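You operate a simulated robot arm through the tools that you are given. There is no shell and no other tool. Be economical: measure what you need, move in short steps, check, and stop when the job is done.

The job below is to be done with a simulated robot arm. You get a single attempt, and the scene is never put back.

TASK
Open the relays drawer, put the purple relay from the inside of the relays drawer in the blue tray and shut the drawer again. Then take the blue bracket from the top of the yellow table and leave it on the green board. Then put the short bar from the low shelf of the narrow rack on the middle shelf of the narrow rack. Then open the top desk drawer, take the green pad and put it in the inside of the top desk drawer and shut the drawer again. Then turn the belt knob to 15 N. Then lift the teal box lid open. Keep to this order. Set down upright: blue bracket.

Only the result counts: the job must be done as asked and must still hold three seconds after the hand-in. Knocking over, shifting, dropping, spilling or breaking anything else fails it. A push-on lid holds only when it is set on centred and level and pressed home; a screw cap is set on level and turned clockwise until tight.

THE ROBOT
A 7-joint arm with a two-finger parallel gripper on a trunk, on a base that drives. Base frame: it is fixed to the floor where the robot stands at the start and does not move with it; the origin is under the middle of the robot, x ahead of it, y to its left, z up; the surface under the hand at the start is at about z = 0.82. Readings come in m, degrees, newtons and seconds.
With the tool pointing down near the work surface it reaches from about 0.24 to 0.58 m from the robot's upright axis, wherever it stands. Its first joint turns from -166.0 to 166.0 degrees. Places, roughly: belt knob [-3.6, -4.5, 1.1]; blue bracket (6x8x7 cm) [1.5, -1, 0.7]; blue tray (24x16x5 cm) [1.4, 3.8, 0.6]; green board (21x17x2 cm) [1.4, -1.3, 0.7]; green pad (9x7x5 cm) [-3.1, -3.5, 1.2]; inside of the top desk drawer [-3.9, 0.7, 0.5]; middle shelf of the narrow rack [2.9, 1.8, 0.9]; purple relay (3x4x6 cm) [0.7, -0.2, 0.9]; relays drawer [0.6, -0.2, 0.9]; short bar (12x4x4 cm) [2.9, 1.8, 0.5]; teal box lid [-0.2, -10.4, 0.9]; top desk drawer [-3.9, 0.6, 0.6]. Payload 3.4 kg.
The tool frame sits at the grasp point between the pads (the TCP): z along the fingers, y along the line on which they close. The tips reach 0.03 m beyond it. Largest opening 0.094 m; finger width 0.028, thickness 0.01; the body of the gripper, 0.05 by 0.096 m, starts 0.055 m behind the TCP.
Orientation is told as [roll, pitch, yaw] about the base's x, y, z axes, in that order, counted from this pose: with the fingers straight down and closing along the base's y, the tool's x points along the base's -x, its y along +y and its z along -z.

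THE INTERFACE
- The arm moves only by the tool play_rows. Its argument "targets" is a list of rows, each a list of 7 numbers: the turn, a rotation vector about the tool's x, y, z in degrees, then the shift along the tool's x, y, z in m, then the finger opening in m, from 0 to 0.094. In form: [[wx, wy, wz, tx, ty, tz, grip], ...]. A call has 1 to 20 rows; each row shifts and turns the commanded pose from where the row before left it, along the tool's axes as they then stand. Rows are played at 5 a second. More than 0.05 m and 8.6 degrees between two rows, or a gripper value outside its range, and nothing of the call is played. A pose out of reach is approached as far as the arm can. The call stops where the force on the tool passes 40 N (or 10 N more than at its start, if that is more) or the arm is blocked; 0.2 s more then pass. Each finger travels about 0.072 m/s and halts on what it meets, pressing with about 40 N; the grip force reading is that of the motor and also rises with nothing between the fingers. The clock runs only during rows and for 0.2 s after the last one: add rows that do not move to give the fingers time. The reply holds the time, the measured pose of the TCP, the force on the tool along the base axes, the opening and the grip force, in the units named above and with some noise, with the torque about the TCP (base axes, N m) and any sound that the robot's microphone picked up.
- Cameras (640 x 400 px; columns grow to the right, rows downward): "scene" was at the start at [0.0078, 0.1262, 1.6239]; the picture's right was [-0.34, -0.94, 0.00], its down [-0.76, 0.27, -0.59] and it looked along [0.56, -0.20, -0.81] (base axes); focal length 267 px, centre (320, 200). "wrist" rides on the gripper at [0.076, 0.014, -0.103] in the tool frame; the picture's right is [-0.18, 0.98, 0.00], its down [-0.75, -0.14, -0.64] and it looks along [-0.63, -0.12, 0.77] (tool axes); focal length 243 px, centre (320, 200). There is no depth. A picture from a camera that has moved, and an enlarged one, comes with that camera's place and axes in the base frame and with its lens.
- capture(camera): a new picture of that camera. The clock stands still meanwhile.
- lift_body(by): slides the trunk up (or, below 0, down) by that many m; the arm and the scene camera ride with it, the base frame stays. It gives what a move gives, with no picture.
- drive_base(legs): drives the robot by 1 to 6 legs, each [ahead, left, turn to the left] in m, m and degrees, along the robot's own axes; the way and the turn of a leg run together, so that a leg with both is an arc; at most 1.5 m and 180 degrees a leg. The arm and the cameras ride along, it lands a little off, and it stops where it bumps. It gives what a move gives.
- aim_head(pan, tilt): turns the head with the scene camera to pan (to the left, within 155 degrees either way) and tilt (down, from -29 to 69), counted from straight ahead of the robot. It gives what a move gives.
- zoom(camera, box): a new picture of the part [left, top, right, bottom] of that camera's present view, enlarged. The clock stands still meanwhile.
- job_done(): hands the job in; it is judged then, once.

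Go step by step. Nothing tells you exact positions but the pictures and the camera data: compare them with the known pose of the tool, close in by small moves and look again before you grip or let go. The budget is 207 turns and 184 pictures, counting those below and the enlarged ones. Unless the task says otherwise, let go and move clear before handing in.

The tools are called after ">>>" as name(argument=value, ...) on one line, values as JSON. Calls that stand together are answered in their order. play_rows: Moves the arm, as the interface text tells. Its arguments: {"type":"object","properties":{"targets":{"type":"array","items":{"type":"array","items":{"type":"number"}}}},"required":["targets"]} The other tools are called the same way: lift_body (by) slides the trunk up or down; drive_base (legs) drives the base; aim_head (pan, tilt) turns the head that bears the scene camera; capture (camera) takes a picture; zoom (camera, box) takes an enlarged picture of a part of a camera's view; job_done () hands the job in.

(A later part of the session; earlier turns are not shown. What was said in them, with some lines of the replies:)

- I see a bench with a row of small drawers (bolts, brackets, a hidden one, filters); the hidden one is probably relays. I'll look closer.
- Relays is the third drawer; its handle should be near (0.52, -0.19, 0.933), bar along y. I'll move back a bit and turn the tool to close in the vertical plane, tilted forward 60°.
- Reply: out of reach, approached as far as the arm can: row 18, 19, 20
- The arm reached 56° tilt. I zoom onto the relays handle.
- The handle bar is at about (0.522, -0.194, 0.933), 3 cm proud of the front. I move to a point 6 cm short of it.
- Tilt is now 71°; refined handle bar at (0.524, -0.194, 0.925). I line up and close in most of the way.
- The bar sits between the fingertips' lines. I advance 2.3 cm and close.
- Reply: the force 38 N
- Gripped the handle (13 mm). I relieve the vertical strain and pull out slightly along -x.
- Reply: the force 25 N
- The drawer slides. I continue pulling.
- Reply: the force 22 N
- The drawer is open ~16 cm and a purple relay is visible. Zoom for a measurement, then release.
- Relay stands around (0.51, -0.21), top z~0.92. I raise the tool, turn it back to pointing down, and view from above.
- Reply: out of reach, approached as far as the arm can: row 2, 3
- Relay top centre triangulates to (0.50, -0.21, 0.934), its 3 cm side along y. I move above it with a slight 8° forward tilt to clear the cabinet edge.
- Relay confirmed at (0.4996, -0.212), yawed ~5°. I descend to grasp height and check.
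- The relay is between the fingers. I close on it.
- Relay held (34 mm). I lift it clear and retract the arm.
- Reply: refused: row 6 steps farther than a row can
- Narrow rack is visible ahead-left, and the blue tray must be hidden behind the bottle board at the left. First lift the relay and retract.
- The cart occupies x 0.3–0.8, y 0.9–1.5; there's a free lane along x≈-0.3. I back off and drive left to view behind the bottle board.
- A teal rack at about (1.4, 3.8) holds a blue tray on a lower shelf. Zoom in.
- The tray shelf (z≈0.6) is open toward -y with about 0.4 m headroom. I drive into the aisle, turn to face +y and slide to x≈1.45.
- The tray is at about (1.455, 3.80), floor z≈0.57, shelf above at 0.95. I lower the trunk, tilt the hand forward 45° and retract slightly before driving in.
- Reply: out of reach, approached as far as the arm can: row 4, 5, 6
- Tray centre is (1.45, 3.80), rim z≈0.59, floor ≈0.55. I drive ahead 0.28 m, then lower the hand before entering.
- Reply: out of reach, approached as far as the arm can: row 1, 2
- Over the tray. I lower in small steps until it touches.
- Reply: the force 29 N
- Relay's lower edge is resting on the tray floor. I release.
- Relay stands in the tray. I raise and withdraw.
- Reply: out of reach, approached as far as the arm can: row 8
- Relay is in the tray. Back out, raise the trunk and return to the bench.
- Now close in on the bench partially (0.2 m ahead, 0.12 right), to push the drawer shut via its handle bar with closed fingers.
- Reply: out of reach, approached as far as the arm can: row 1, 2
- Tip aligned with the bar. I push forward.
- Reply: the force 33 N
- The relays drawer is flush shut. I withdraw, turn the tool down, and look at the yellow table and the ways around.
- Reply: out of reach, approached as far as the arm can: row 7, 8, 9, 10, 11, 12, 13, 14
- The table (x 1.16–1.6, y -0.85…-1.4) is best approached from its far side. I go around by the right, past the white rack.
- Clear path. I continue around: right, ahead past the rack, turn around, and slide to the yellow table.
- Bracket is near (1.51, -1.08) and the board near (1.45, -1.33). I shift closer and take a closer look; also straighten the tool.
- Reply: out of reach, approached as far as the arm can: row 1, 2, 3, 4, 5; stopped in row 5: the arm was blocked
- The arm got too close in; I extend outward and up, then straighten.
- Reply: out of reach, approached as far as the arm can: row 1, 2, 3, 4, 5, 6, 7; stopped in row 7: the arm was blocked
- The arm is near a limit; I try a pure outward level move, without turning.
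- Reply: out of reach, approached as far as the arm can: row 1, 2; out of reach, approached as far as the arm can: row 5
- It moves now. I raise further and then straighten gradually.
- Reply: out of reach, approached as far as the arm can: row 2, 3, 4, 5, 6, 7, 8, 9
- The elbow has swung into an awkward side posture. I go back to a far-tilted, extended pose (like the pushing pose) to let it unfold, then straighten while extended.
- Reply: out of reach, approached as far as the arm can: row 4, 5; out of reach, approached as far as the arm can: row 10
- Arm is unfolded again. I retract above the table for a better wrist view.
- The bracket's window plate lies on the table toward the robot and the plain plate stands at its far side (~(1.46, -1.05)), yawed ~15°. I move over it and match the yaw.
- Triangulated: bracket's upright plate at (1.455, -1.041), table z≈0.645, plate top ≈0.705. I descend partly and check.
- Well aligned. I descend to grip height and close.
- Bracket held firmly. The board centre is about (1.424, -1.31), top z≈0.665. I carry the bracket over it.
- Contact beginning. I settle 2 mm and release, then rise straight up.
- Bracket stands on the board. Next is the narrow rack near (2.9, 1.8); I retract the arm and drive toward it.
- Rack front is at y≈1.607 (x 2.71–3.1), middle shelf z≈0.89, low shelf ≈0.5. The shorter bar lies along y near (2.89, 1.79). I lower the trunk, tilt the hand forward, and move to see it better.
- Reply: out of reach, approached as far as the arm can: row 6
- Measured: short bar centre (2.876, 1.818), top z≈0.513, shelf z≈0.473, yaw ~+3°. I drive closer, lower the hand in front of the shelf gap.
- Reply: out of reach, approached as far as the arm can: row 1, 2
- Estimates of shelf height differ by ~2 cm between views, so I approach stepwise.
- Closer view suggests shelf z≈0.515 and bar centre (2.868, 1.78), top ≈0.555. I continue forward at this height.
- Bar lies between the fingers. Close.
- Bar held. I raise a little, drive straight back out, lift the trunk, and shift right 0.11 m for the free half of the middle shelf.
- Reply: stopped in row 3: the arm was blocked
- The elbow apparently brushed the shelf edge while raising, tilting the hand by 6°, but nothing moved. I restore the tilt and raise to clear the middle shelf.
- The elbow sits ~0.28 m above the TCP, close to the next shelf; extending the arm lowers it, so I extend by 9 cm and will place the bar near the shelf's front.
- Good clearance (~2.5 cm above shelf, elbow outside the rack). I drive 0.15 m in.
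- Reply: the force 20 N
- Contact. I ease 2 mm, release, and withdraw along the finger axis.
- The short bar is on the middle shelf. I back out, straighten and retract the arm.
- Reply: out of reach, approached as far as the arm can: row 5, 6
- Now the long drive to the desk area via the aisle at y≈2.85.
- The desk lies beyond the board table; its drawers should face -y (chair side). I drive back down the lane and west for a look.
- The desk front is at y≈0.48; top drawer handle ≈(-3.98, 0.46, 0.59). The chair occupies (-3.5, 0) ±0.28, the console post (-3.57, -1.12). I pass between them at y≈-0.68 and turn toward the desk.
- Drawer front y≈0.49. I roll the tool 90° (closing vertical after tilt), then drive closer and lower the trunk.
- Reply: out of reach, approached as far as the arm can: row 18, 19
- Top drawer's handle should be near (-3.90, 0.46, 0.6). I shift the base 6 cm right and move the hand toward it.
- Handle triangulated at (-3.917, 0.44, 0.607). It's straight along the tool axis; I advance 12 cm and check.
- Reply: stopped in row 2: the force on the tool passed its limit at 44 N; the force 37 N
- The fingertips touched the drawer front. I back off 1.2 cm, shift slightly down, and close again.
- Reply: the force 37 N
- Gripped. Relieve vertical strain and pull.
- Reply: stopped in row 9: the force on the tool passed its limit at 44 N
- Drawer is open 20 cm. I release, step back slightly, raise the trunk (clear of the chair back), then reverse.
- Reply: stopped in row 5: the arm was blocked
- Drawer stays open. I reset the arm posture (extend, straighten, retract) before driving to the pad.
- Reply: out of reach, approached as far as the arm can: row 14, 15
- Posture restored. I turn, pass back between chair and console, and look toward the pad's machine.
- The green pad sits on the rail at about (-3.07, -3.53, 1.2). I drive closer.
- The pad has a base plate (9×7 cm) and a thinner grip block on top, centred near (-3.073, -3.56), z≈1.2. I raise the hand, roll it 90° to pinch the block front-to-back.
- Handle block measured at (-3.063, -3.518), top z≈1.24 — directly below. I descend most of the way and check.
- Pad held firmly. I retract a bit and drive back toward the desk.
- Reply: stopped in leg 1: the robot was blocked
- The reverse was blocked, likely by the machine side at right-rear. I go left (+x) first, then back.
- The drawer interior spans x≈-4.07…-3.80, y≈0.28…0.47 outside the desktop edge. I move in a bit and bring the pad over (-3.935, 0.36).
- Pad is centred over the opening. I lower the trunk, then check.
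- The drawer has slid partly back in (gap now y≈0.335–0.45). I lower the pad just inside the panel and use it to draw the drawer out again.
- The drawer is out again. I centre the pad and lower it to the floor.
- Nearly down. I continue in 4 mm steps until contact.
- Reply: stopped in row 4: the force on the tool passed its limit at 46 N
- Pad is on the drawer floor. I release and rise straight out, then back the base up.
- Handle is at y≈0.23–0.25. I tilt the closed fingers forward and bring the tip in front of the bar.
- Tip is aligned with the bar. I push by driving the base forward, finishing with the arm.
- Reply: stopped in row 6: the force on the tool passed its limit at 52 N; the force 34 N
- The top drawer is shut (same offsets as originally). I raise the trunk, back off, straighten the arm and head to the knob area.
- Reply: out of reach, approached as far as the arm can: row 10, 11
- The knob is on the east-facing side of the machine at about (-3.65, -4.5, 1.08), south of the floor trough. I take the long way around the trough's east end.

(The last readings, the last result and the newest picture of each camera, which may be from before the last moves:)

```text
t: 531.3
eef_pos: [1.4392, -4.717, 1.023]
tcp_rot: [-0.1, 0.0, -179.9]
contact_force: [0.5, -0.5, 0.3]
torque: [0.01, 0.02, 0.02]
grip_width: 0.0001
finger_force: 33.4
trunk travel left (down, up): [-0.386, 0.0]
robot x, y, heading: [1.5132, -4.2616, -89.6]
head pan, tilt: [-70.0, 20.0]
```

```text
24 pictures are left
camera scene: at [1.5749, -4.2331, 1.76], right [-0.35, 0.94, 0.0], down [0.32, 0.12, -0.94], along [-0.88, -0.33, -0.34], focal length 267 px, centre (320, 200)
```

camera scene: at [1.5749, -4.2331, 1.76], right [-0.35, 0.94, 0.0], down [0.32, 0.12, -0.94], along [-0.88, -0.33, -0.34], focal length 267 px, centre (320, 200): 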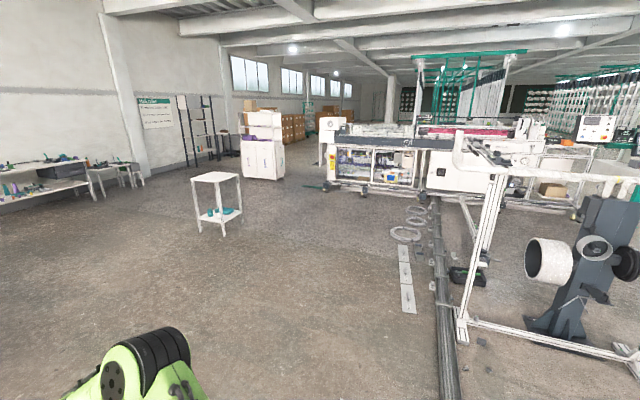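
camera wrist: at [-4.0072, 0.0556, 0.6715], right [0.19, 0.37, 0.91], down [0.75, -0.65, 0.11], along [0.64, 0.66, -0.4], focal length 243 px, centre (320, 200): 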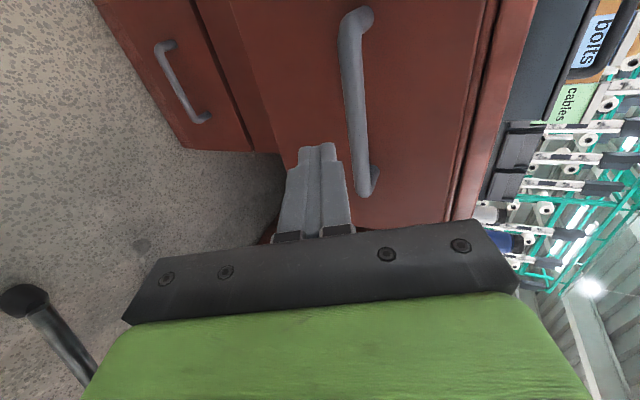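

Corridor is clear. Proceed west along y≈-4.86.

>>> drive_base(legs=[[0.6, 0, 0], [0, 0, -90.4], [1.5, 0, 0], [1.5, 0, 0], [1.0, 0, 0]])

>>> aim_head(pan=-15, tilt=35)

>>> capture(camera="scene")

```text
t: 557.4
eef_pos: [-2.9395, -4.7778, 1.0228]
tcp_rot: [-0.1, 0.0, 89.9]
contact_force: [0.1, 0.5, 0.1]
torque: [0.0, -0.01, 0.02]
grip_width: 0.0
finger_force: 32.4
trunk travel left (down, up): [-0.386, 0.0]
robot x, y, heading: [-2.4821, -4.8531, -179.6]
head pan, tilt: [-70.0, 20.0]
```

```text
t: 558.6
eef_pos: [-2.9389, -4.7769, 1.022]
tcp_rot: [-0.1, 0.0, 89.8]
contact_force: [-0.4, -0.1, -0.6]
torque: [-0.02, 0.03, -0.03]
grip_width: 0.0002
finger_force: 32.8
trunk travel left (down, up): [-0.386, 0.0]
robot x, y, heading: [-2.4831, -4.8518, -179.6]
head pan, tilt: [-15.0, 35.0]
```

```text
23 pictures are left
camera scene: at [-2.5095, -4.9824, 1.7362], right [0.26, 0.97, 0.0], down [0.55, -0.15, -0.82], along [-0.79, 0.21, -0.57], focal length 267 px, centre (320, 200)
```

scene: 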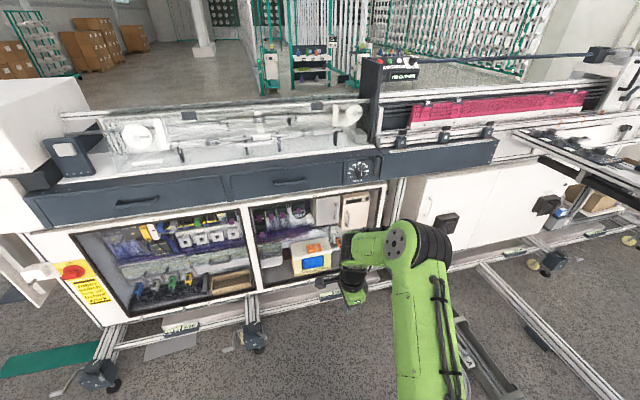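

>>> zoom(camera="scene", box=[320, 145, 400, 195])

```text
8.00 times, centred on (360, 170) of scene
camera zoom: at [-2.5095, -4.9824, 1.7362], right [0.26, 0.97, 0.0], down [0.55, -0.15, -0.82], along [-0.79, 0.21, -0.57], focal length 2135 px, centre (0, 440)
```

zoom: 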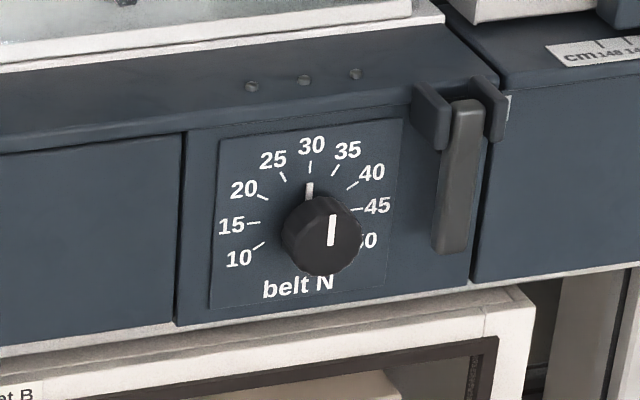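

The knob is a 5 cm dial at ≈(-3.63, -4.474, 1.07), pointing at 30; 15 N is 90° counter-clockwise (ticks 30° per 5 N). I tilt the hand horizontal (closing vertically) before approaching.

>>> play_rows(targets=[[0, 0, 0, 0, 0.04, 0, 0.03], [0, 0, 0, 0, 0.04, -0.02, 0.06], [-7.5, 0, 0, 0, 0, 0, 0.08], [-7.5, 0, 0, 0, 0, 0, 0.08], [-7.5, 0, 0, 0, 0, 0, 0.08], [-7.5, 0, 0, 0, 0, 0, 0.08], [-7.5, 0, 0, 0, 0, 0, 0.08], [-7.5, 0, 0, 0, 0, 0, 0.08], [-7.5, 0, 0, 0, 0, 0, 0.08], [-7.5, 0, 0, 0, 0, 0, 0.08], [-7.5, 0, 0, 0, 0, 0, 0.08], [-7.5, 0, 0, 0, 0, 0, 0.08], [-7.5, 0, 0, 0, 0, 0, 0.08], [-7.5, 0, 0, 0, 0, 0, 0.08], [0, 0, 0, 0, 0, 0, 0.08]])

>>> drive_base(legs=[[0.3, -0.1, -0.4]])

>>> capture(camera="scene")

```text
t: 561.8
eef_pos: [-3.0192, -4.7773, 1.043]
tcp_rot: [90.0, 0.0, 89.8]
contact_force: [-0.1, -0.4, 0.1]
torque: [0.0, 0.0, 0.0]
grip_width: 0.08
finger_force: 0.1
trunk travel left (down, up): [-0.386, 0.0]
robot x, y, heading: [-2.4806, -4.8524, -179.6]
head pan, tilt: [-15.0, 35.0]
```

```text
t: 563.9
eef_pos: [-3.3178, -4.6713, 1.0422]
tcp_rot: [89.8, 0.0, 89.2]
contact_force: [-0.6, 0.0, -0.4]
torque: [-0.03, -0.04, 0.02]
grip_width: 0.0801
finger_force: 0.0
trunk travel left (down, up): [-0.386, 0.0]
robot x, y, heading: [-2.7832, -4.7509, 179.9]
head pan, tilt: [-15.0, 35.0]
```

```text
21 pictures are left
camera scene: at [-2.8112, -4.8821, 1.7361], right [0.26, 0.96, 0.0], down [0.55, -0.15, -0.82], along [-0.79, 0.22, -0.57], focal length 267 px, centre (320, 200)
```

scene: 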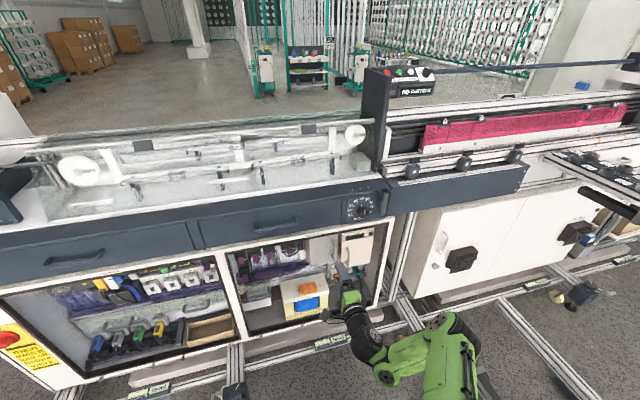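

Horizontal pose works. I drive 0.2 m closer and shift the hand laterally to the knob axis.

>>> drive_base(legs=[[0.17, -0.02, 0]])

>>> play_rows(targets=[[0, 0, 0, -0.044, 0.008, 0, 0.08], [0, 0, 0, -0.044, 0.008, 0, 0.08], [0, 0, 0, -0.044, 0.008, 0, 0.08], [0, 0, 0, -0.044, 0.008, 0, 0.08], [0, 0, 0, 0, 0, 0, 0.08]])

>>> capture(camera="wrist")

>>> zoom(camera="scene", box=[280, 150, 440, 270])

```text
t: 565.4
eef_pos: [-3.4869, -4.6513, 1.0416]
tcp_rot: [89.9, 0.0, 89.2]
contact_force: [-0.5, 0.8, 0.1]
torque: [-0.02, 0.01, -0.03]
grip_width: 0.0801
finger_force: 0.1
trunk travel left (down, up): [-0.386, 0.0]
robot x, y, heading: [-2.95, -4.7298, 179.5]
head pan, tilt: [-15.0, 35.0]
```

```text
t: 566.6
eef_pos: [-3.4834, -4.4759, 1.0749]
tcp_rot: [89.9, 0.1, 89.3]
contact_force: [-0.4, 0.2, 0.7]
torque: [-0.01, 0.03, 0.0]
grip_width: 0.0798
finger_force: 0.1
trunk travel left (down, up): [-0.386, 0.0]
robot x, y, heading: [-2.9549, -4.7314, 179.6]
head pan, tilt: [-15.0, 35.0]
```

```text
20 pictures are left
camera wrist: at [-3.3831, -4.5538, 1.0903], right [0.0, 0.18, 0.98], down [0.65, 0.75, -0.14], along [-0.76, 0.64, -0.12], focal length 243 px, centre (320, 200)
```

wrist: 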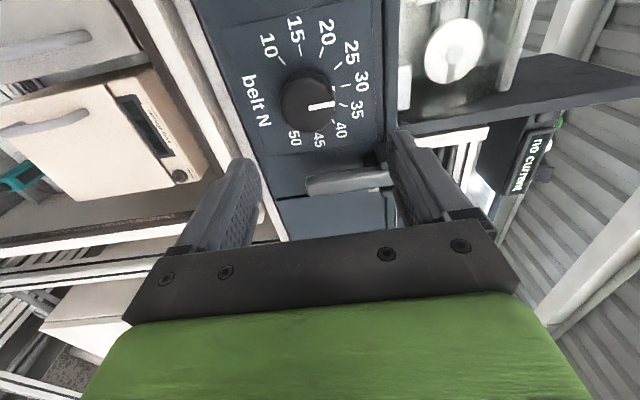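

```text
3.33 times, centred on (360, 210) of scene
camera zoom: at [-2.9792, -4.8624, 1.7361], right [0.26, 0.96, 0.0], down [0.55, -0.15, -0.82], along [-0.79, 0.22, -0.57], focal length 890 px, centre (187, 167)
```

zoom: 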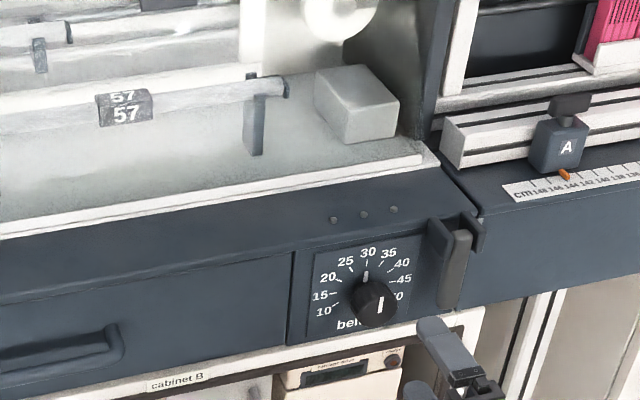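

Knob face is at (-3.602, -4.483, 1.070). I align, advance, and grip it.

>>> play_rows(targets=[[0, 0, 0, 0.007, -0.005, 0.03, 0.08], [0, 0, 0, 0, 0, 0.035, 0.08], [0, 0, 0, 0, 0, 0.035, 0.08], [0, 0, 0, 0, 0, 0, 0.08]])

>>> capture(camera="wrist")

```text
t: 567.6
eef_pos: [-3.5839, -4.4811, 1.0699]
tcp_rot: [89.9, 0.1, 89.3]
contact_force: [0.5, -0.5, -0.2]
torque: [-0.01, 0.0, 0.01]
grip_width: 0.0798
finger_force: 0.1
trunk travel left (down, up): [-0.386, 0.0]
robot x, y, heading: [-2.9484, -4.7317, 179.8]
head pan, tilt: [-15.0, 35.0]
```

```text
18 pictures are left
camera wrist: at [-3.4827, -4.5591, 1.0846], right [0.0, 0.19, 0.98], down [0.65, 0.75, -0.14], along [-0.76, 0.64, -0.12], focal length 243 px, centre (320, 200)
```

wrist: 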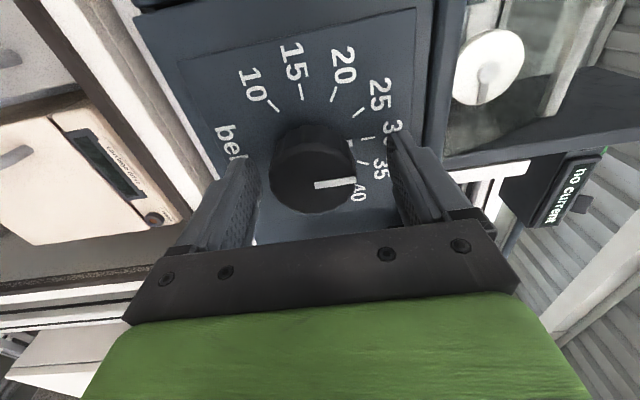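

>>> play_rows(targets=[[0, 0, 0, 0, -0.001, 0.008, 0.08], [0, 0, 0, 0, 0, 0, 0.05], [0, 0, 0, 0, 0, 0, 0.02], [0, 0, 0, 0, 0, 0, 0.0], [0, 0, 0, 0, 0, 0, 0.0]])

```text
t: 568.8
eef_pos: [-3.5921, -4.4815, 1.0657]
tcp_rot: [89.7, -0.1, 89.3]
contact_force: [4.9, -2.3, -11.3]
torque: [0.0, -0.19, -0.08]
grip_width: 0.0474
finger_force: 44.6
trunk travel left (down, up): [-0.386, 0.0]
robot x, y, heading: [-2.9525, -4.7284, 179.5]
head pan, tilt: [-15.0, 35.0]
```

Gripped (47 mm). I rotate counter-clockwise 45° first.

>>> play_rows(targets=[[0, 0, 0, 0, -0.002, 0, 0.0], [0, 0, -7.5, 0, 0, 0, 0.0], [0, 0, -7.5, 0, 0, 0, 0.0], [0, 0, -7.5, 0, 0, 0, 0.0], [0, 0, -7.5, 0, 0, 0, 0.0], [0, 0, -7.5, 0, 0, 0, 0.0], [0, 0, -7.5, 0, 0, 0, 0.0], [0, 0, 0, 0, 0, 0, 0.0]])

>>> zoom(camera="wrist", box=[160, 20, 440, 240])

```text
t: 570.6
eef_pos: [-3.5929, -4.4816, 1.0671]
tcp_rot: [90.0, -45.1, 89.3]
contact_force: [5.7, -4.8, -4.6]
torque: [0.0, 0.31, -0.17]
grip_width: 0.0474
finger_force: 45.0
trunk travel left (down, up): [-0.386, 0.0]
robot x, y, heading: [-2.9496, -4.7312, 179.6]
head pan, tilt: [-15.0, 35.0]
```

```text
1.82 times, centred on (300, 130) of wrist
camera zoom: at [-3.4912, -4.5476, 1.024], right [-0.01, -0.57, 0.82], down [0.65, 0.62, 0.43], along [-0.76, 0.54, 0.36], focal length 441 px, centre (356, 327)
```

zoom: 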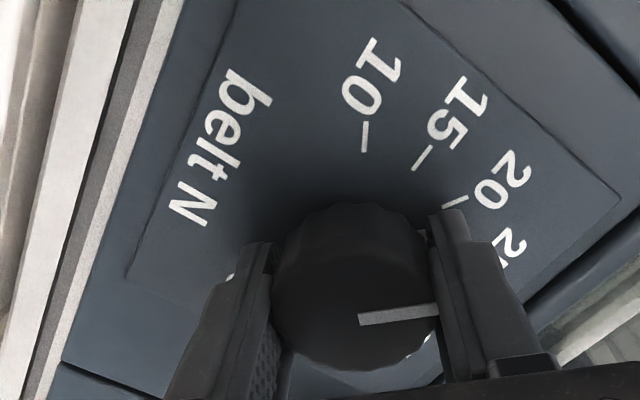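

The knob follows. I turn the remaining 45°.

>>> play_rows(targets=[[0, 0, -7.5, 0, 0, 0, 0.0], [0, 0, -7.5, 0, 0, 0, 0.0], [0, 0, -7.5, 0, 0, 0, 0.0], [0, 0, -7.5, 0, 0, 0, 0.0], [0, 0, -7.5, 0, 0, 0, 0.0], [0, 0, -7.5, 0, 0, 0, 0.0], [0, 0, 0, 0, 0, 0, 0.0]])

>>> play_rows(targets=[[0, 0, 0, 0, 0, 0, 0.05], [0, 0, 0, 0, 0, 0, 0.07], [0, 0, 0, 0, 0, 0, 0.08], [0, 0, 0, 0, 0, -0.04, 0.08], [0, 0, 0, 0, 0, -0.045, 0.08], [0, 0, 0, 0, 0, -0.045, 0.08], [0, 0, 0, 0, 0, 0, 0.08]])

>>> zoom(camera="scene", box=[320, 190, 400, 250])

>>> zoom(camera="wrist", box=[220, 20, 420, 200])

```text
t: 572.2
eef_pos: [-3.5923, -4.482, 1.0689]
tcp_rot: [-90.9, -89.9, -89.7]
contact_force: [0.8, -7.4, 2.1]
torque: [0.0, 0.22, 0.24]
grip_width: 0.0475
finger_force: 44.9
trunk travel left (down, up): [-0.386, 0.0]
robot x, y, heading: [-2.9532, -4.7323, 179.8]
head pan, tilt: [-15.0, 35.0]
```

```text
t: 573.8
eef_pos: [-3.4643, -4.481, 1.0665]
tcp_rot: [14.9, -89.9, 164.2]
contact_force: [-0.9, 0.1, -0.7]
torque: [0.0, 0.03, 0.03]
grip_width: 0.0796
finger_force: 0.0
trunk travel left (down, up): [-0.386, 0.0]
robot x, y, heading: [-2.9495, -4.7321, 179.9]
head pan, tilt: [-15.0, 35.0]
```

```text
6.67 times, centred on (360, 220) of scene
camera zoom: at [-2.9809, -4.8626, 1.736], right [0.26, 0.96, 0.0], down [0.55, -0.15, -0.82], along [-0.79, 0.22, -0.57], focal length 1779 px, centre (53, 67)
```

zoom: 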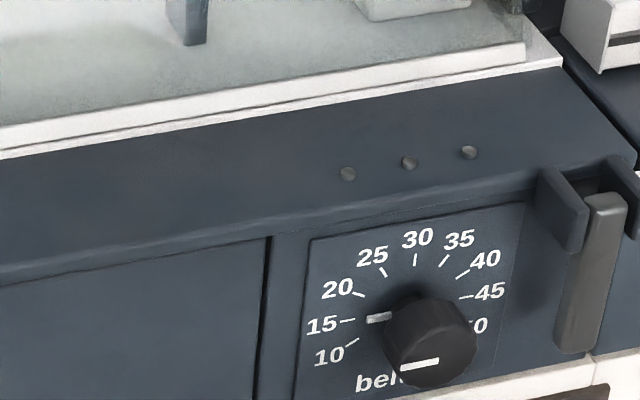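

```text
2.22 times, centred on (320, 110) of wrist
camera zoom: at [-3.3613, -4.4994, 0.9909], right [-0.01, -0.98, 0.18], down [0.64, 0.13, 0.75], along [-0.77, 0.13, 0.63], focal length 539 px, centre (320, 400)
```

zoom: 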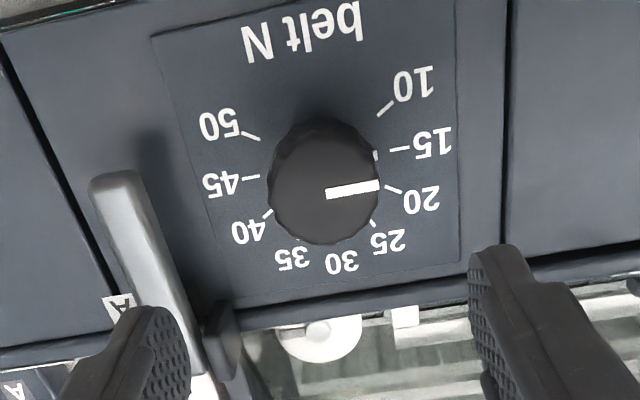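

The knob reads 15 N. I back away, straighten the arm, and drive toward the far bench with the teal box.

>>> drive_base(legs=[[-0.5, 0, 0]])

>>> play_rows(targets=[[0, 8.2, 0, 0, 0, 0, 0.06], [0, 8.2, 0, 0, 0, 0, 0.06], [0, 8.2, 0, 0, 0, 0, 0.06], [0, 8.2, 0, 0, 0, 0, 0.06], [0, 8.2, 0, 0, 0, 0, 0.06], [0, 8.2, 0, 0, 0, 0, 0.06], [0, 8.2, 0, 0, 0, 0, 0.06], [0, 8.2, 0, 0, 0, 0, 0.06], [0, 8.2, 0, 0, 0, 0, 0.06], [0, 8.2, 0, 0, 0, 0, 0.06], [0, 8, 0, 0, 0, 0, 0.06], [0, 0, 0, 0.03, 0.03, 0, 0.06], [0, 0, 0, 0.03, 0.03, 0, 0.06], [0, 0, 0, 0.02, 0.03, 0, 0.06], [0, 0, 0, 0, 0.03, 0, 0.06], [0, 0, 0, 0, 0.03, 0, 0.06], [0, 0, 0, 0, 0, 0, 0.06]])

>>> drive_base(legs=[[-1.5, 0, 0], [-0.85, 0, 0], [0, 0, 90]])

>>> aim_head(pan=0, tilt=15)

>>> capture(camera="scene")

```text
t: 576.7
eef_pos: [-2.9611, -4.4843, 1.0668]
tcp_rot: [29.2, -89.9, 150.0]
contact_force: [-0.2, -0.5, 0.0]
torque: [0.02, 0.0, 0.01]
grip_width: 0.0799
finger_force: 0.1
trunk travel left (down, up): [-0.386, 0.0]
robot x, y, heading: [-2.4495, -4.7311, 179.5]
head pan, tilt: [-15.0, 35.0]
```

```text
t: 580.3
eef_pos: [-2.883, -4.635, 1.0675]
tcp_rot: [0.0, 0.1, 179.2]
contact_force: [0.7, 0.0, -1.0]
torque: [-0.02, 0.02, -0.02]
grip_width: 0.0598
finger_force: 0.0
trunk travel left (down, up): [-0.386, 0.0]
robot x, y, heading: [-2.4504, -4.7364, 179.7]
head pan, tilt: [-15.0, 35.0]
```

```text
t: 582.8
eef_pos: [-2.6378, -4.636, 1.0683]
tcp_rot: [0.0, -0.2, 179.2]
contact_force: [1.4, 0.4, -0.3]
torque: [0.01, 0.06, 0.0]
grip_width: 0.0599
finger_force: 0.0
trunk travel left (down, up): [-0.386, 0.0]
robot x, y, heading: [-2.2091, -4.739, 179.6]
head pan, tilt: [-15.0, 35.0]
stopped in leg 1: the robot was blocked; the commanded pose is now the measured one
```

```text
t: 583.6
eef_pos: [-2.6426, -4.6357, 1.0661]
tcp_rot: [0.0, 0.1, 179.3]
contact_force: [0.4, 0.2, -0.3]
torque: [-0.01, -0.04, -0.03]
grip_width: 0.0601
finger_force: 0.0
trunk travel left (down, up): [-0.386, 0.0]
robot x, y, heading: [-2.2089, -4.7356, 179.6]
head pan, tilt: [0.0, 15.0]
```

```text
14 pictures are left
camera scene: at [-2.248, -4.8892, 1.768], right [0.01, 1.0, 0.0], down [0.26, 0.0, -0.97], along [-0.97, 0.01, -0.26], focal length 267 px, centre (320, 200)
```

scene: 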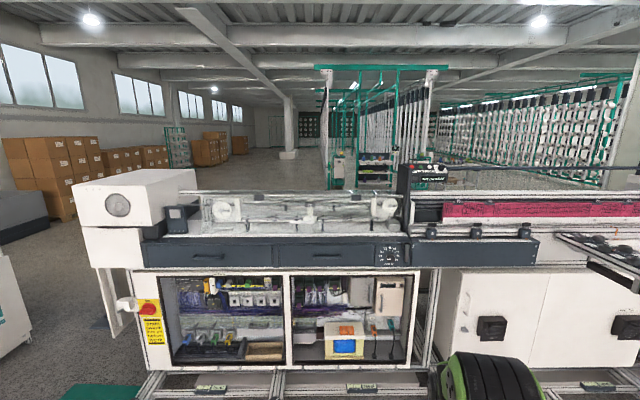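

Reversing was blocked, probably by a cable ring near the rear corner. I move forward a touch and south before continuing.

>>> drive_base(legs=[[0.05, 0, 0], [0, 0.3, 0], [-1.5, 0, 0], [-0.7, 0, 0], [0, 0, 90]])

>>> capture(camera="scene")

```text
t: 600.4
eef_pos: [-0.1646, -5.4667, 1.0676]
tcp_rot: [0.0, 0.0, -90.3]
contact_force: [0.4, 0.6, 0.6]
torque: [0.01, 0.01, -0.03]
grip_width: 0.0599
finger_force: 0.1
trunk travel left (down, up): [-0.386, 0.0]
robot x, y, heading: [-0.0658, -5.0351, -89.8]
head pan, tilt: [0.0, 15.0]
```

```text
13 pictures are left
camera scene: at [0.0827, -5.0689, 1.7681], right [-1.0, 0.0, 0.0], down [0.0, 0.26, -0.97], along [0.0, -0.97, -0.26], focal length 267 px, centre (320, 200)
```

scene: 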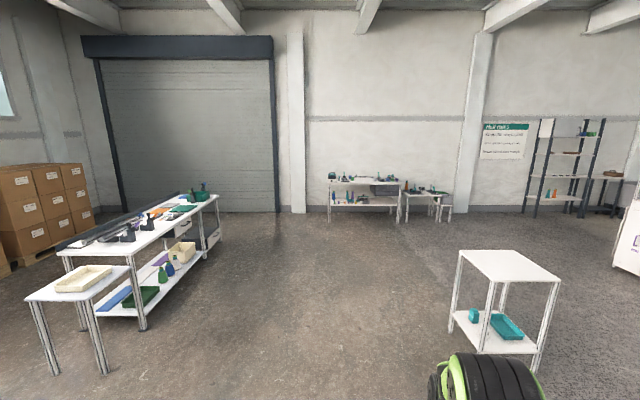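

The teal box is at the left end of the bench by the wall. I drive straight up to it.

>>> drive_base(legs=[[1.5, 0, 0], [1.5, 0, 0], [1.2, -0.1, -0.2]])

>>> aim_head(pan=0, tilt=40)

>>> capture(camera="scene")

```text
t: 620.5
eef_pos: [-0.2553, -9.6455, 1.0662]
tcp_rot: [0.0, 0.1, -90.5]
contact_force: [0.5, 0.1, -0.1]
torque: [-0.01, 0.0, 0.0]
grip_width: 0.0601
finger_force: 0.0
trunk travel left (down, up): [-0.386, 0.0]
robot x, y, heading: [-0.1585, -9.2138, -90.3]
head pan, tilt: [0.0, 15.0]
```

```text
t: 621.4
eef_pos: [-0.2565, -9.6474, 1.0668]
tcp_rot: [0.0, 0.0, -90.5]
contact_force: [-0.4, 0.4, 0.7]
torque: [0.02, 0.01, -0.02]
grip_width: 0.0601
finger_force: 0.0
trunk travel left (down, up): [-0.386, 0.0]
robot x, y, heading: [-0.156, -9.2098, -90.3]
head pan, tilt: [0.0, 40.0]
```

```text
12 pictures are left
camera scene: at [-0.0071, -9.2403, 1.7286], right [-1.0, 0.0, 0.0], down [0.0, 0.64, -0.77], along [0.0, -0.77, -0.64], focal length 267 px, centre (320, 200)
```

scene: 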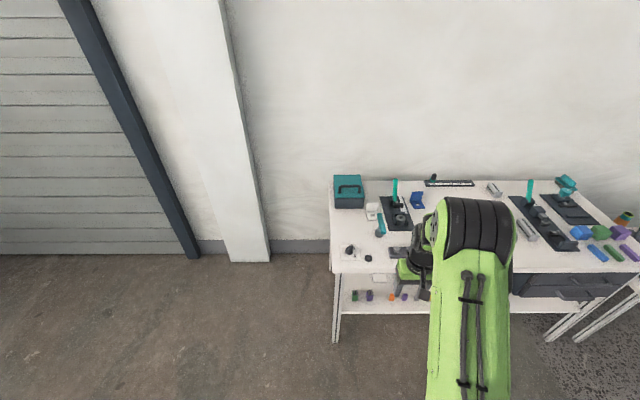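

>>> zoom(camera="scene", box=[320, 160, 420, 270])

```text
3.64 times, centred on (370, 215) of scene
camera zoom: at [-0.0071, -9.2403, 1.7286], right [-1.0, 0.0, 0.0], down [0.0, 0.64, -0.77], along [0.0, -0.77, -0.64], focal length 970 px, centre (138, 146)
```

zoom: 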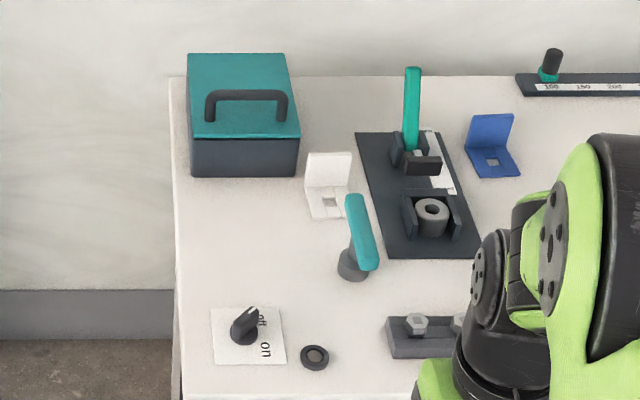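

The teal lid (hinge at wall side, bow handle along x near (-0.155, -10.30, 0.93)) sits at the bench's left end. I approach from the open left side: shift left, turn to face -x, and strafe alongside.

>>> drive_base(legs=[[0, 0.6, 0], [0, 0, -89.7], [0, 0.95, 0]])

>>> aim_head(pan=0, tilt=50)

>>> capture(camera="scene")

>>> capture(camera="wrist")

```text
t: 633.2
eef_pos: [0.0147, -10.0651, 1.0665]
tcp_rot: [-0.1, 0.0, 179.5]
contact_force: [0.2, -0.6, 0.5]
torque: [0.01, -0.03, -0.01]
grip_width: 0.0597
finger_force: 0.0
trunk travel left (down, up): [-0.386, 0.0]
robot x, y, heading: [0.4464, -10.1636, 179.9]
head pan, tilt: [0.0, 40.0]
```

```text
t: 633.9
eef_pos: [0.014, -10.0645, 1.0679]
tcp_rot: [0.0, 0.0, 179.5]
contact_force: [0.8, -0.7, -0.9]
torque: [-0.04, -0.05, 0.0]
grip_width: 0.0596
finger_force: 0.1
trunk travel left (down, up): [-0.386, 0.0]
robot x, y, heading: [0.4464, -10.1627, 180.1]
head pan, tilt: [0.0, 50.0]
```

```text
10 pictures are left
camera scene: at [0.4283, -10.316, 1.7144], right [0.0, 1.0, 0.0], down [0.77, 0.0, -0.64], along [-0.64, 0.0, -0.77], focal length 267 px, centre (320, 200)
```

scene: 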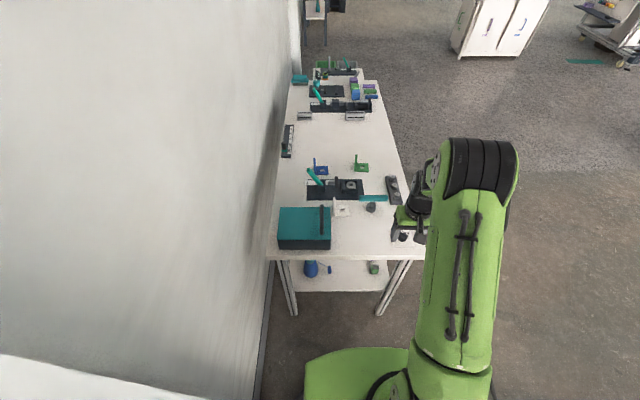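

```text
9 pictures are left
camera wrist: at [0.0895, -10.0811, 1.1699], right [-0.19, -0.98, 0.0], down [-0.75, 0.15, 0.64], along [-0.63, 0.12, -0.77], focal length 243 px, centre (320, 200)
```

wrist: 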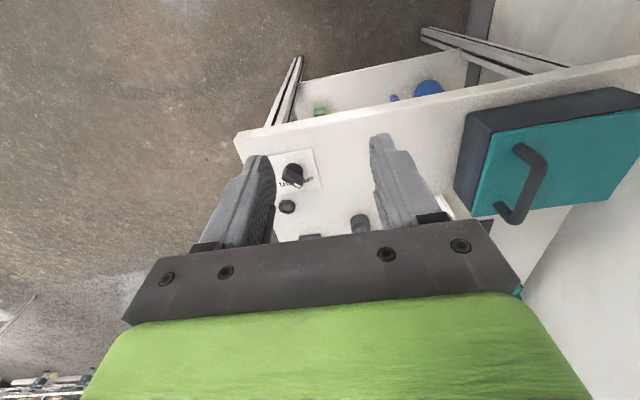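

Handle bar triangulated at (-0.15, -10.305, 0.927). I move the hand above it.

>>> drive_base(legs=[[0.1, 0, 0]])

>>> play_rows(targets=[[0, 0, 0, -0.0107, 0.04, 0, 0.06], [0, 0, 0, -0.0107, 0.04, 0, 0.06], [0, 0, 0, -0.0107, 0.04, 0, 0.06], [0, 0, 0, -0.0107, 0.04, 0, 0.06], [0, 0, 0, -0.0107, 0.04, 0, 0.06], [0, 0, 0, -0.0107, 0.04, 0, 0.06], [0, 0, 0, 0, 0, 0.035, 0.06], [0, 0, 0, 0, 0, 0.033, 0.06], [0, 0, 0, 0, 0, 0, 0.06]])

>>> capture(camera="wrist")

```text
t: 635.1
eef_pos: [-0.0868, -10.0653, 1.0663]
tcp_rot: [-0.1, 0.1, 179.5]
contact_force: [0.0, -0.6, -0.3]
torque: [0.0, -0.02, 0.02]
grip_width: 0.0602
finger_force: 0.0
trunk travel left (down, up): [-0.386, 0.0]
robot x, y, heading: [0.3459, -10.1671, 180.0]
head pan, tilt: [0.0, 50.0]
```

```text
t: 637.1
eef_pos: [-0.1525, -10.3043, 1.0012]
tcp_rot: [0.0, -0.1, 179.5]
contact_force: [-0.5, 0.1, -0.7]
torque: [0.03, 0.01, 0.01]
grip_width: 0.0601
finger_force: 0.1
trunk travel left (down, up): [-0.386, 0.0]
robot x, y, heading: [0.3463, -10.1651, 180.0]
head pan, tilt: [0.0, 50.0]
```

```text
8 pictures are left
camera wrist: at [-0.0765, -10.3204, 1.1033], right [-0.19, -0.98, 0.0], down [-0.75, 0.15, 0.64], along [-0.63, 0.12, -0.77], focal length 243 px, centre (320, 200)
```

wrist: 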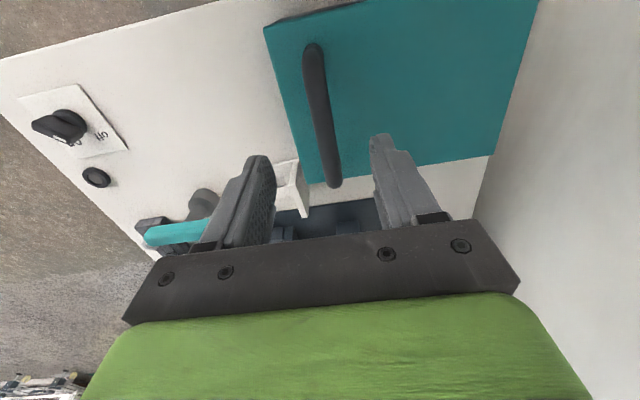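

>>> play_rows(targets=[[0, 0, 0, 0.008, 0.007, 0.02, 0.045], [0, 0, 0, 0, 0, 0.022, 0.045], [0, 0, 0, 0, 0, 0.02, 0.045], [0, 0, 0, 0, 0, 0, 0.045]])

>>> capture(camera="wrist")

```text
t: 638.1
eef_pos: [-0.1448, -10.3117, 0.9375]
tcp_rot: [0.0, 0.0, 179.5]
contact_force: [-0.4, 0.4, -0.6]
torque: [0.01, 0.0, 0.01]
grip_width: 0.0451
finger_force: 0.1
trunk travel left (down, up): [-0.386, 0.0]
robot x, y, heading: [0.35, -10.1612, 179.9]
head pan, tilt: [0.0, 50.0]
```

```text
7 pictures are left
camera wrist: at [-0.0687, -10.3282, 1.0406], right [-0.19, -0.98, 0.0], down [-0.75, 0.15, 0.64], along [-0.63, 0.12, -0.77], focal length 243 px, centre (320, 200)
```

wrist: 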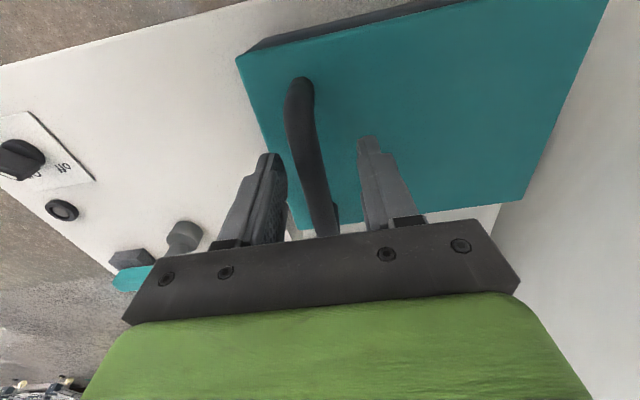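

Bar lies between the pads. I close on it and begin lifting along the hinge arc (hinge near y=-10.454, z=0.89).

>>> play_rows(targets=[[0, 0, 0, 0, 0, 0, 0.02], [0, 0, 0, 0, 0, 0, 0.0], [0, 0, 0, 0, 0, 0, 0.0], [0, 0, 0, 0, 0.0055, -0.0185, 0.0], [0, 0, 0, 0, 0.009, -0.017, 0.0], [0, 0, 0, 0, 0.0105, -0.0158, 0.0], [0, 0, 0, 0, 0.0126, -0.0147, 0.0], [0, 0, 0, 0, 0, 0, 0.0]])

```text
t: 639.9
eef_pos: [-0.1437, -10.3413, 1.0059]
tcp_rot: [0.0, -0.4, 179.1]
contact_force: [3.1, 31.7, 24.1]
torque: [0.59, -0.44, 0.92]
grip_width: 0.0156
finger_force: 44.9
trunk travel left (down, up): [-0.386, 0.0]
robot x, y, heading: [0.3471, -10.165, 179.9]
head pan, tilt: [0.0, 50.0]
```

Force shows the real radius is larger (~0.168 m). I correct the path and continue.

>>> play_rows(targets=[[0, 0, 0, 0, -0.008, -0.002, 0.0], [0, 0, 0, 0, 0.0172, -0.0201, 0.0], [0, 0, 0, 0, 0.0201, -0.0171, 0.0], [0, 0, 0, 0, 0.0224, -0.0138, 0.0], [0, 0, 0, 0, 0, 0, 0.0]])

```text
t: 641.1
eef_pos: [-0.1446, -10.4032, 1.0557]
tcp_rot: [0.0, 0.1, 179.8]
contact_force: [0.9, 0.3, -4.4]
torque: [-0.09, 0.84, -0.36]
grip_width: 0.0156
finger_force: 45.0
trunk travel left (down, up): [-0.386, 0.0]
robot x, y, heading: [0.3481, -10.1616, 180.1]
head pan, tilt: [0.0, 50.0]
```

Forces are now small. Continue to about 90°.

>>> play_rows(targets=[[0, 0, 0, 0, 0.0244, -0.0101, 0.0], [0, 0, 0, 0, 0.0256, -0.0061, 0.0], [0, 0, 0, 0, 0.0263, -0.0021, 0.0], [0, 0, 0, 0, 0, 0, 0.0]])

>>> capture(camera="scene")

```text
t: 642.1
eef_pos: [-0.145, -10.4772, 1.0718]
tcp_rot: [-0.1, 0.3, 179.7]
contact_force: [7.6, 2.8, -13.4]
torque: [0.05, -0.2, -0.56]
grip_width: 0.0153
finger_force: 45.4
trunk travel left (down, up): [-0.386, 0.0]
robot x, y, heading: [0.3511, -10.1627, 179.8]
head pan, tilt: [0.0, 50.0]
```

```text
6 pictures are left
camera scene: at [0.3288, -10.3162, 1.7143], right [0.0, 1.0, 0.0], down [0.77, 0.0, -0.64], along [-0.64, 0.0, -0.77], focal length 267 px, centre (320, 200)
```

scene: 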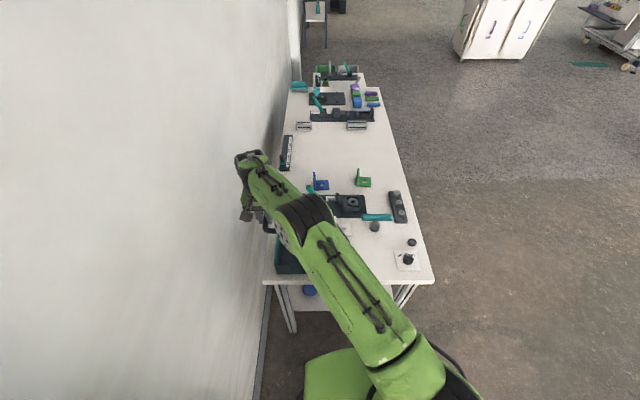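

>>> play_rows(targets=[[0, 0, 0, 0, 0.013, 0.003, 0.0], [0, 0, 0, 0, 0.0133, 0.002, 0.0], [0, 0, 0, 0, 0.0128, 0.0028, 0.0], [0, 0, 0, 0, 0.0128, 0.0033, 0.0], [0, 0, 0, 0, 0, 0, 0.0]])

```text
t: 643.3
eef_pos: [-0.1392, -10.5182, 1.0652]
tcp_rot: [0.3, -0.4, 179.5]
contact_force: [-28.9, -3.7, 21.9]
torque: [-0.1, 0.63, -0.34]
grip_width: 0.0156
finger_force: 45.2
out of reach, approached as far as the arm can: row 3, 4
trunk travel left (down, up): [-0.386, 0.0]
robot x, y, heading: [0.344, -10.1638, 180.0]
head pan, tilt: [0.0, 50.0]
```

The lid is past vertical (~93°). I release with a small opening and rise straight up.

>>> play_rows(targets=[[0, 0, 0, 0, 0, 0, 0.02], [0, 0, 0, 0, 0, 0, 0.024], [0, 0, 0, 0, 0, 0, 0.024], [0, 0, 0, 0, 0, -0.015, 0.024], [0, 0, 0, 0, 0, -0.02, 0.024], [0, 0, 0, 0, 0, -0.03, 0.024], [0, 0, 0, 0, 0, 0, 0.024]])

>>> capture(camera="wrist")

```text
t: 644.9
eef_pos: [-0.1244, -10.5192, 1.1266]
tcp_rot: [0.0, 0.1, 179.6]
contact_force: [0.2, -0.8, 0.3]
torque: [-0.02, 0.02, -0.03]
grip_width: 0.0243
finger_force: 0.0
out of reach, approached as far as the arm can: row 6
trunk travel left (down, up): [-0.386, 0.0]
robot x, y, heading: [0.3458, -10.1608, 179.9]
head pan, tilt: [0.0, 50.0]
```

```text
5 pictures are left
camera wrist: at [-0.0506, -10.5348, 1.2295], right [-0.19, -0.98, 0.0], down [-0.75, 0.15, 0.64], along [-0.63, 0.12, -0.77], focal length 243 px, centre (320, 200)
```

wrist: 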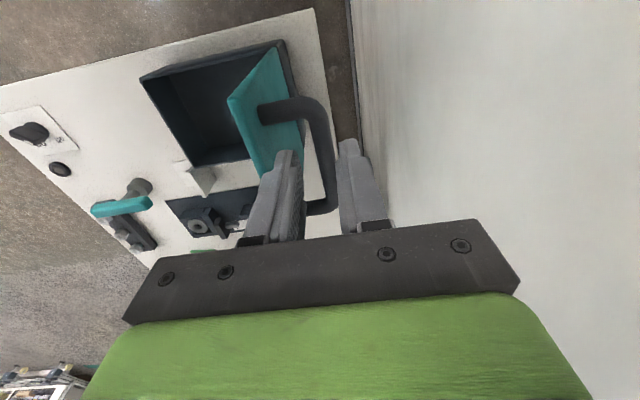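

The lid stays open. I rise a bit more, retract toward the robot, and check that the lid holds.

>>> play_rows(targets=[[0, 0, 0, 0.005, 0, -0.03, 0.024], [0, 0, 0, 0.01, 0, -0.03, 0.024], [0, 0, 0, 0.03, 0, -0.02, 0.024], [0, 0, 0, 0.04, 0, 0, 0.024], [0, 0, 0, 0.04, 0, 0, 0.024], [0, 0, 0, 0.04, -0.02, 0, 0.024], [0, 0, 0, 0, 0, 0, 0.024]])

>>> drive_base(legs=[[-0.15, -0.1, 0]])

>>> capture(camera="scene")

```text
t: 646.5
eef_pos: [0.0397, -10.5011, 1.2055]
tcp_rot: [-0.1, 0.1, 179.5]
contact_force: [0.2, -0.3, 0.1]
torque: [-0.01, -0.02, -0.01]
grip_width: 0.0239
finger_force: 0.0
trunk travel left (down, up): [-0.386, 0.0]
robot x, y, heading: [0.3493, -10.1628, 179.9]
head pan, tilt: [0.0, 50.0]
```

```text
t: 648.0
eef_pos: [0.1898, -10.3997, 1.2064]
tcp_rot: [0.0, 0.1, 179.5]
contact_force: [0.2, 0.1, -0.4]
torque: [-0.03, 0.0, -0.01]
grip_width: 0.0241
finger_force: 0.2
trunk travel left (down, up): [-0.386, 0.0]
robot x, y, heading: [0.4938, -10.0601, 179.8]
head pan, tilt: [0.0, 50.0]
```

```text
4 pictures are left
camera scene: at [0.4789, -10.216, 1.7144], right [0.0, 1.0, 0.0], down [0.77, 0.0, -0.64], along [-0.64, 0.0, -0.77], focal length 267 px, centre (320, 200)
```

scene: 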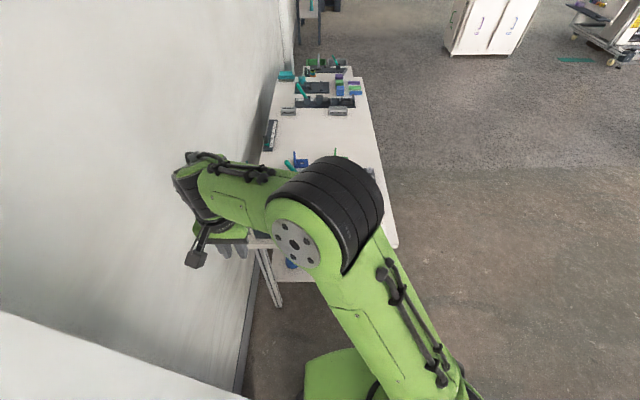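

>>> capture(camera="wrist")

```text
3 pictures are left
camera wrist: at [0.2649, -10.4161, 1.3097], right [-0.19, -0.98, 0.0], down [-0.75, 0.15, 0.64], along [-0.63, 0.12, -0.77], focal length 243 px, centre (320, 200)
```

wrist: 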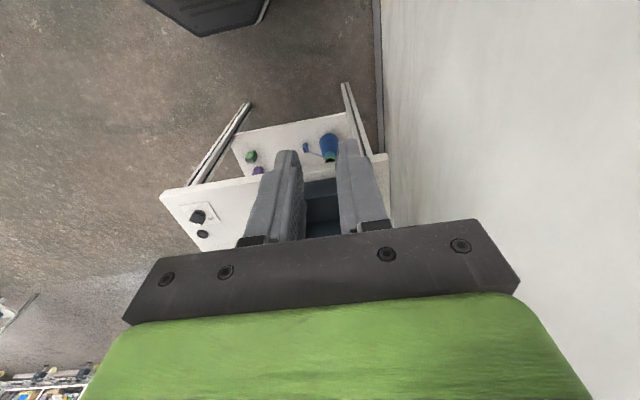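

The dark interior shows, so the lid is open. I move clear and take a last confirming look.

>>> drive_base(legs=[[0, -0.7, 0]])

>>> aim_head(pan=50, tilt=40)

>>> capture(camera="scene")

```text
t: 651.8
eef_pos: [0.1917, -9.701, 1.206]
tcp_rot: [0.0, 0.0, 179.3]
contact_force: [0.1, 0.4, 0.8]
torque: [0.0, 0.05, 0.01]
grip_width: 0.024
finger_force: 0.0
trunk travel left (down, up): [-0.386, 0.0]
robot x, y, heading: [0.5006, -9.3669, 179.6]
head pan, tilt: [0.0, 50.0]
```

```text
t: 653.0
eef_pos: [0.19, -9.7004, 1.2073]
tcp_rot: [0.0, 0.1, 179.3]
contact_force: [0.0, -0.4, -0.2]
torque: [0.0, -0.01, -0.03]
grip_width: 0.0241
finger_force: 0.1
trunk travel left (down, up): [-0.386, 0.0]
robot x, y, heading: [0.4998, -9.3666, 179.8]
head pan, tilt: [50.0, 40.0]
```

```text
2 pictures are left
camera scene: at [0.5021, -9.5837, 1.7286], right [-0.76, 0.65, 0.0], down [0.42, 0.49, -0.77], along [-0.5, -0.58, -0.64], focal length 267 px, centre (320, 200)
```

scene: 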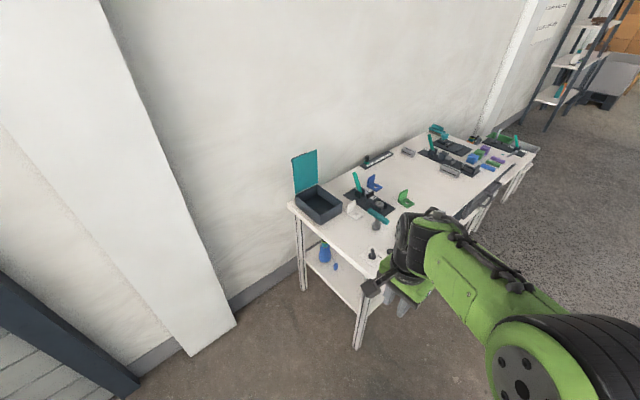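

The lid stands open upright, everything nearby is undisturbed and the hand is clear. I hand in the job.

>>> job_done()

```text
The job is handed in.
```

I did all six steps in the order you gave and handed the job in; no result came back.

- **Relay:** the purple relay is in the blue tray and the relays drawer is shut.
- **Blue bracket:** it stands upright on the green board.
- **Short bar:** it is on the middle shelf of the narrow rack.
- **Green pad:** it is in the top desk drawer. I took the drawer as shut from the handle stopping hard and the front lining up with its earlier closed view.
- **Belt knob:** the pointer lines up with 15 N as closely as the pictures show.
- **Teal box lid:** it stands open just past vertical.

- **Possible contact:** two reverse drives stopped short against something I couldn't see, once by the machine near the pad and once probably near a cable ring on the floor. While I was lifting the short bar, the arm also stopped, apparently against the edge of the narrow rack's middle shelf. Nothing looked moved at the rack, but I didn't take a close look at the other two spots afterwards.
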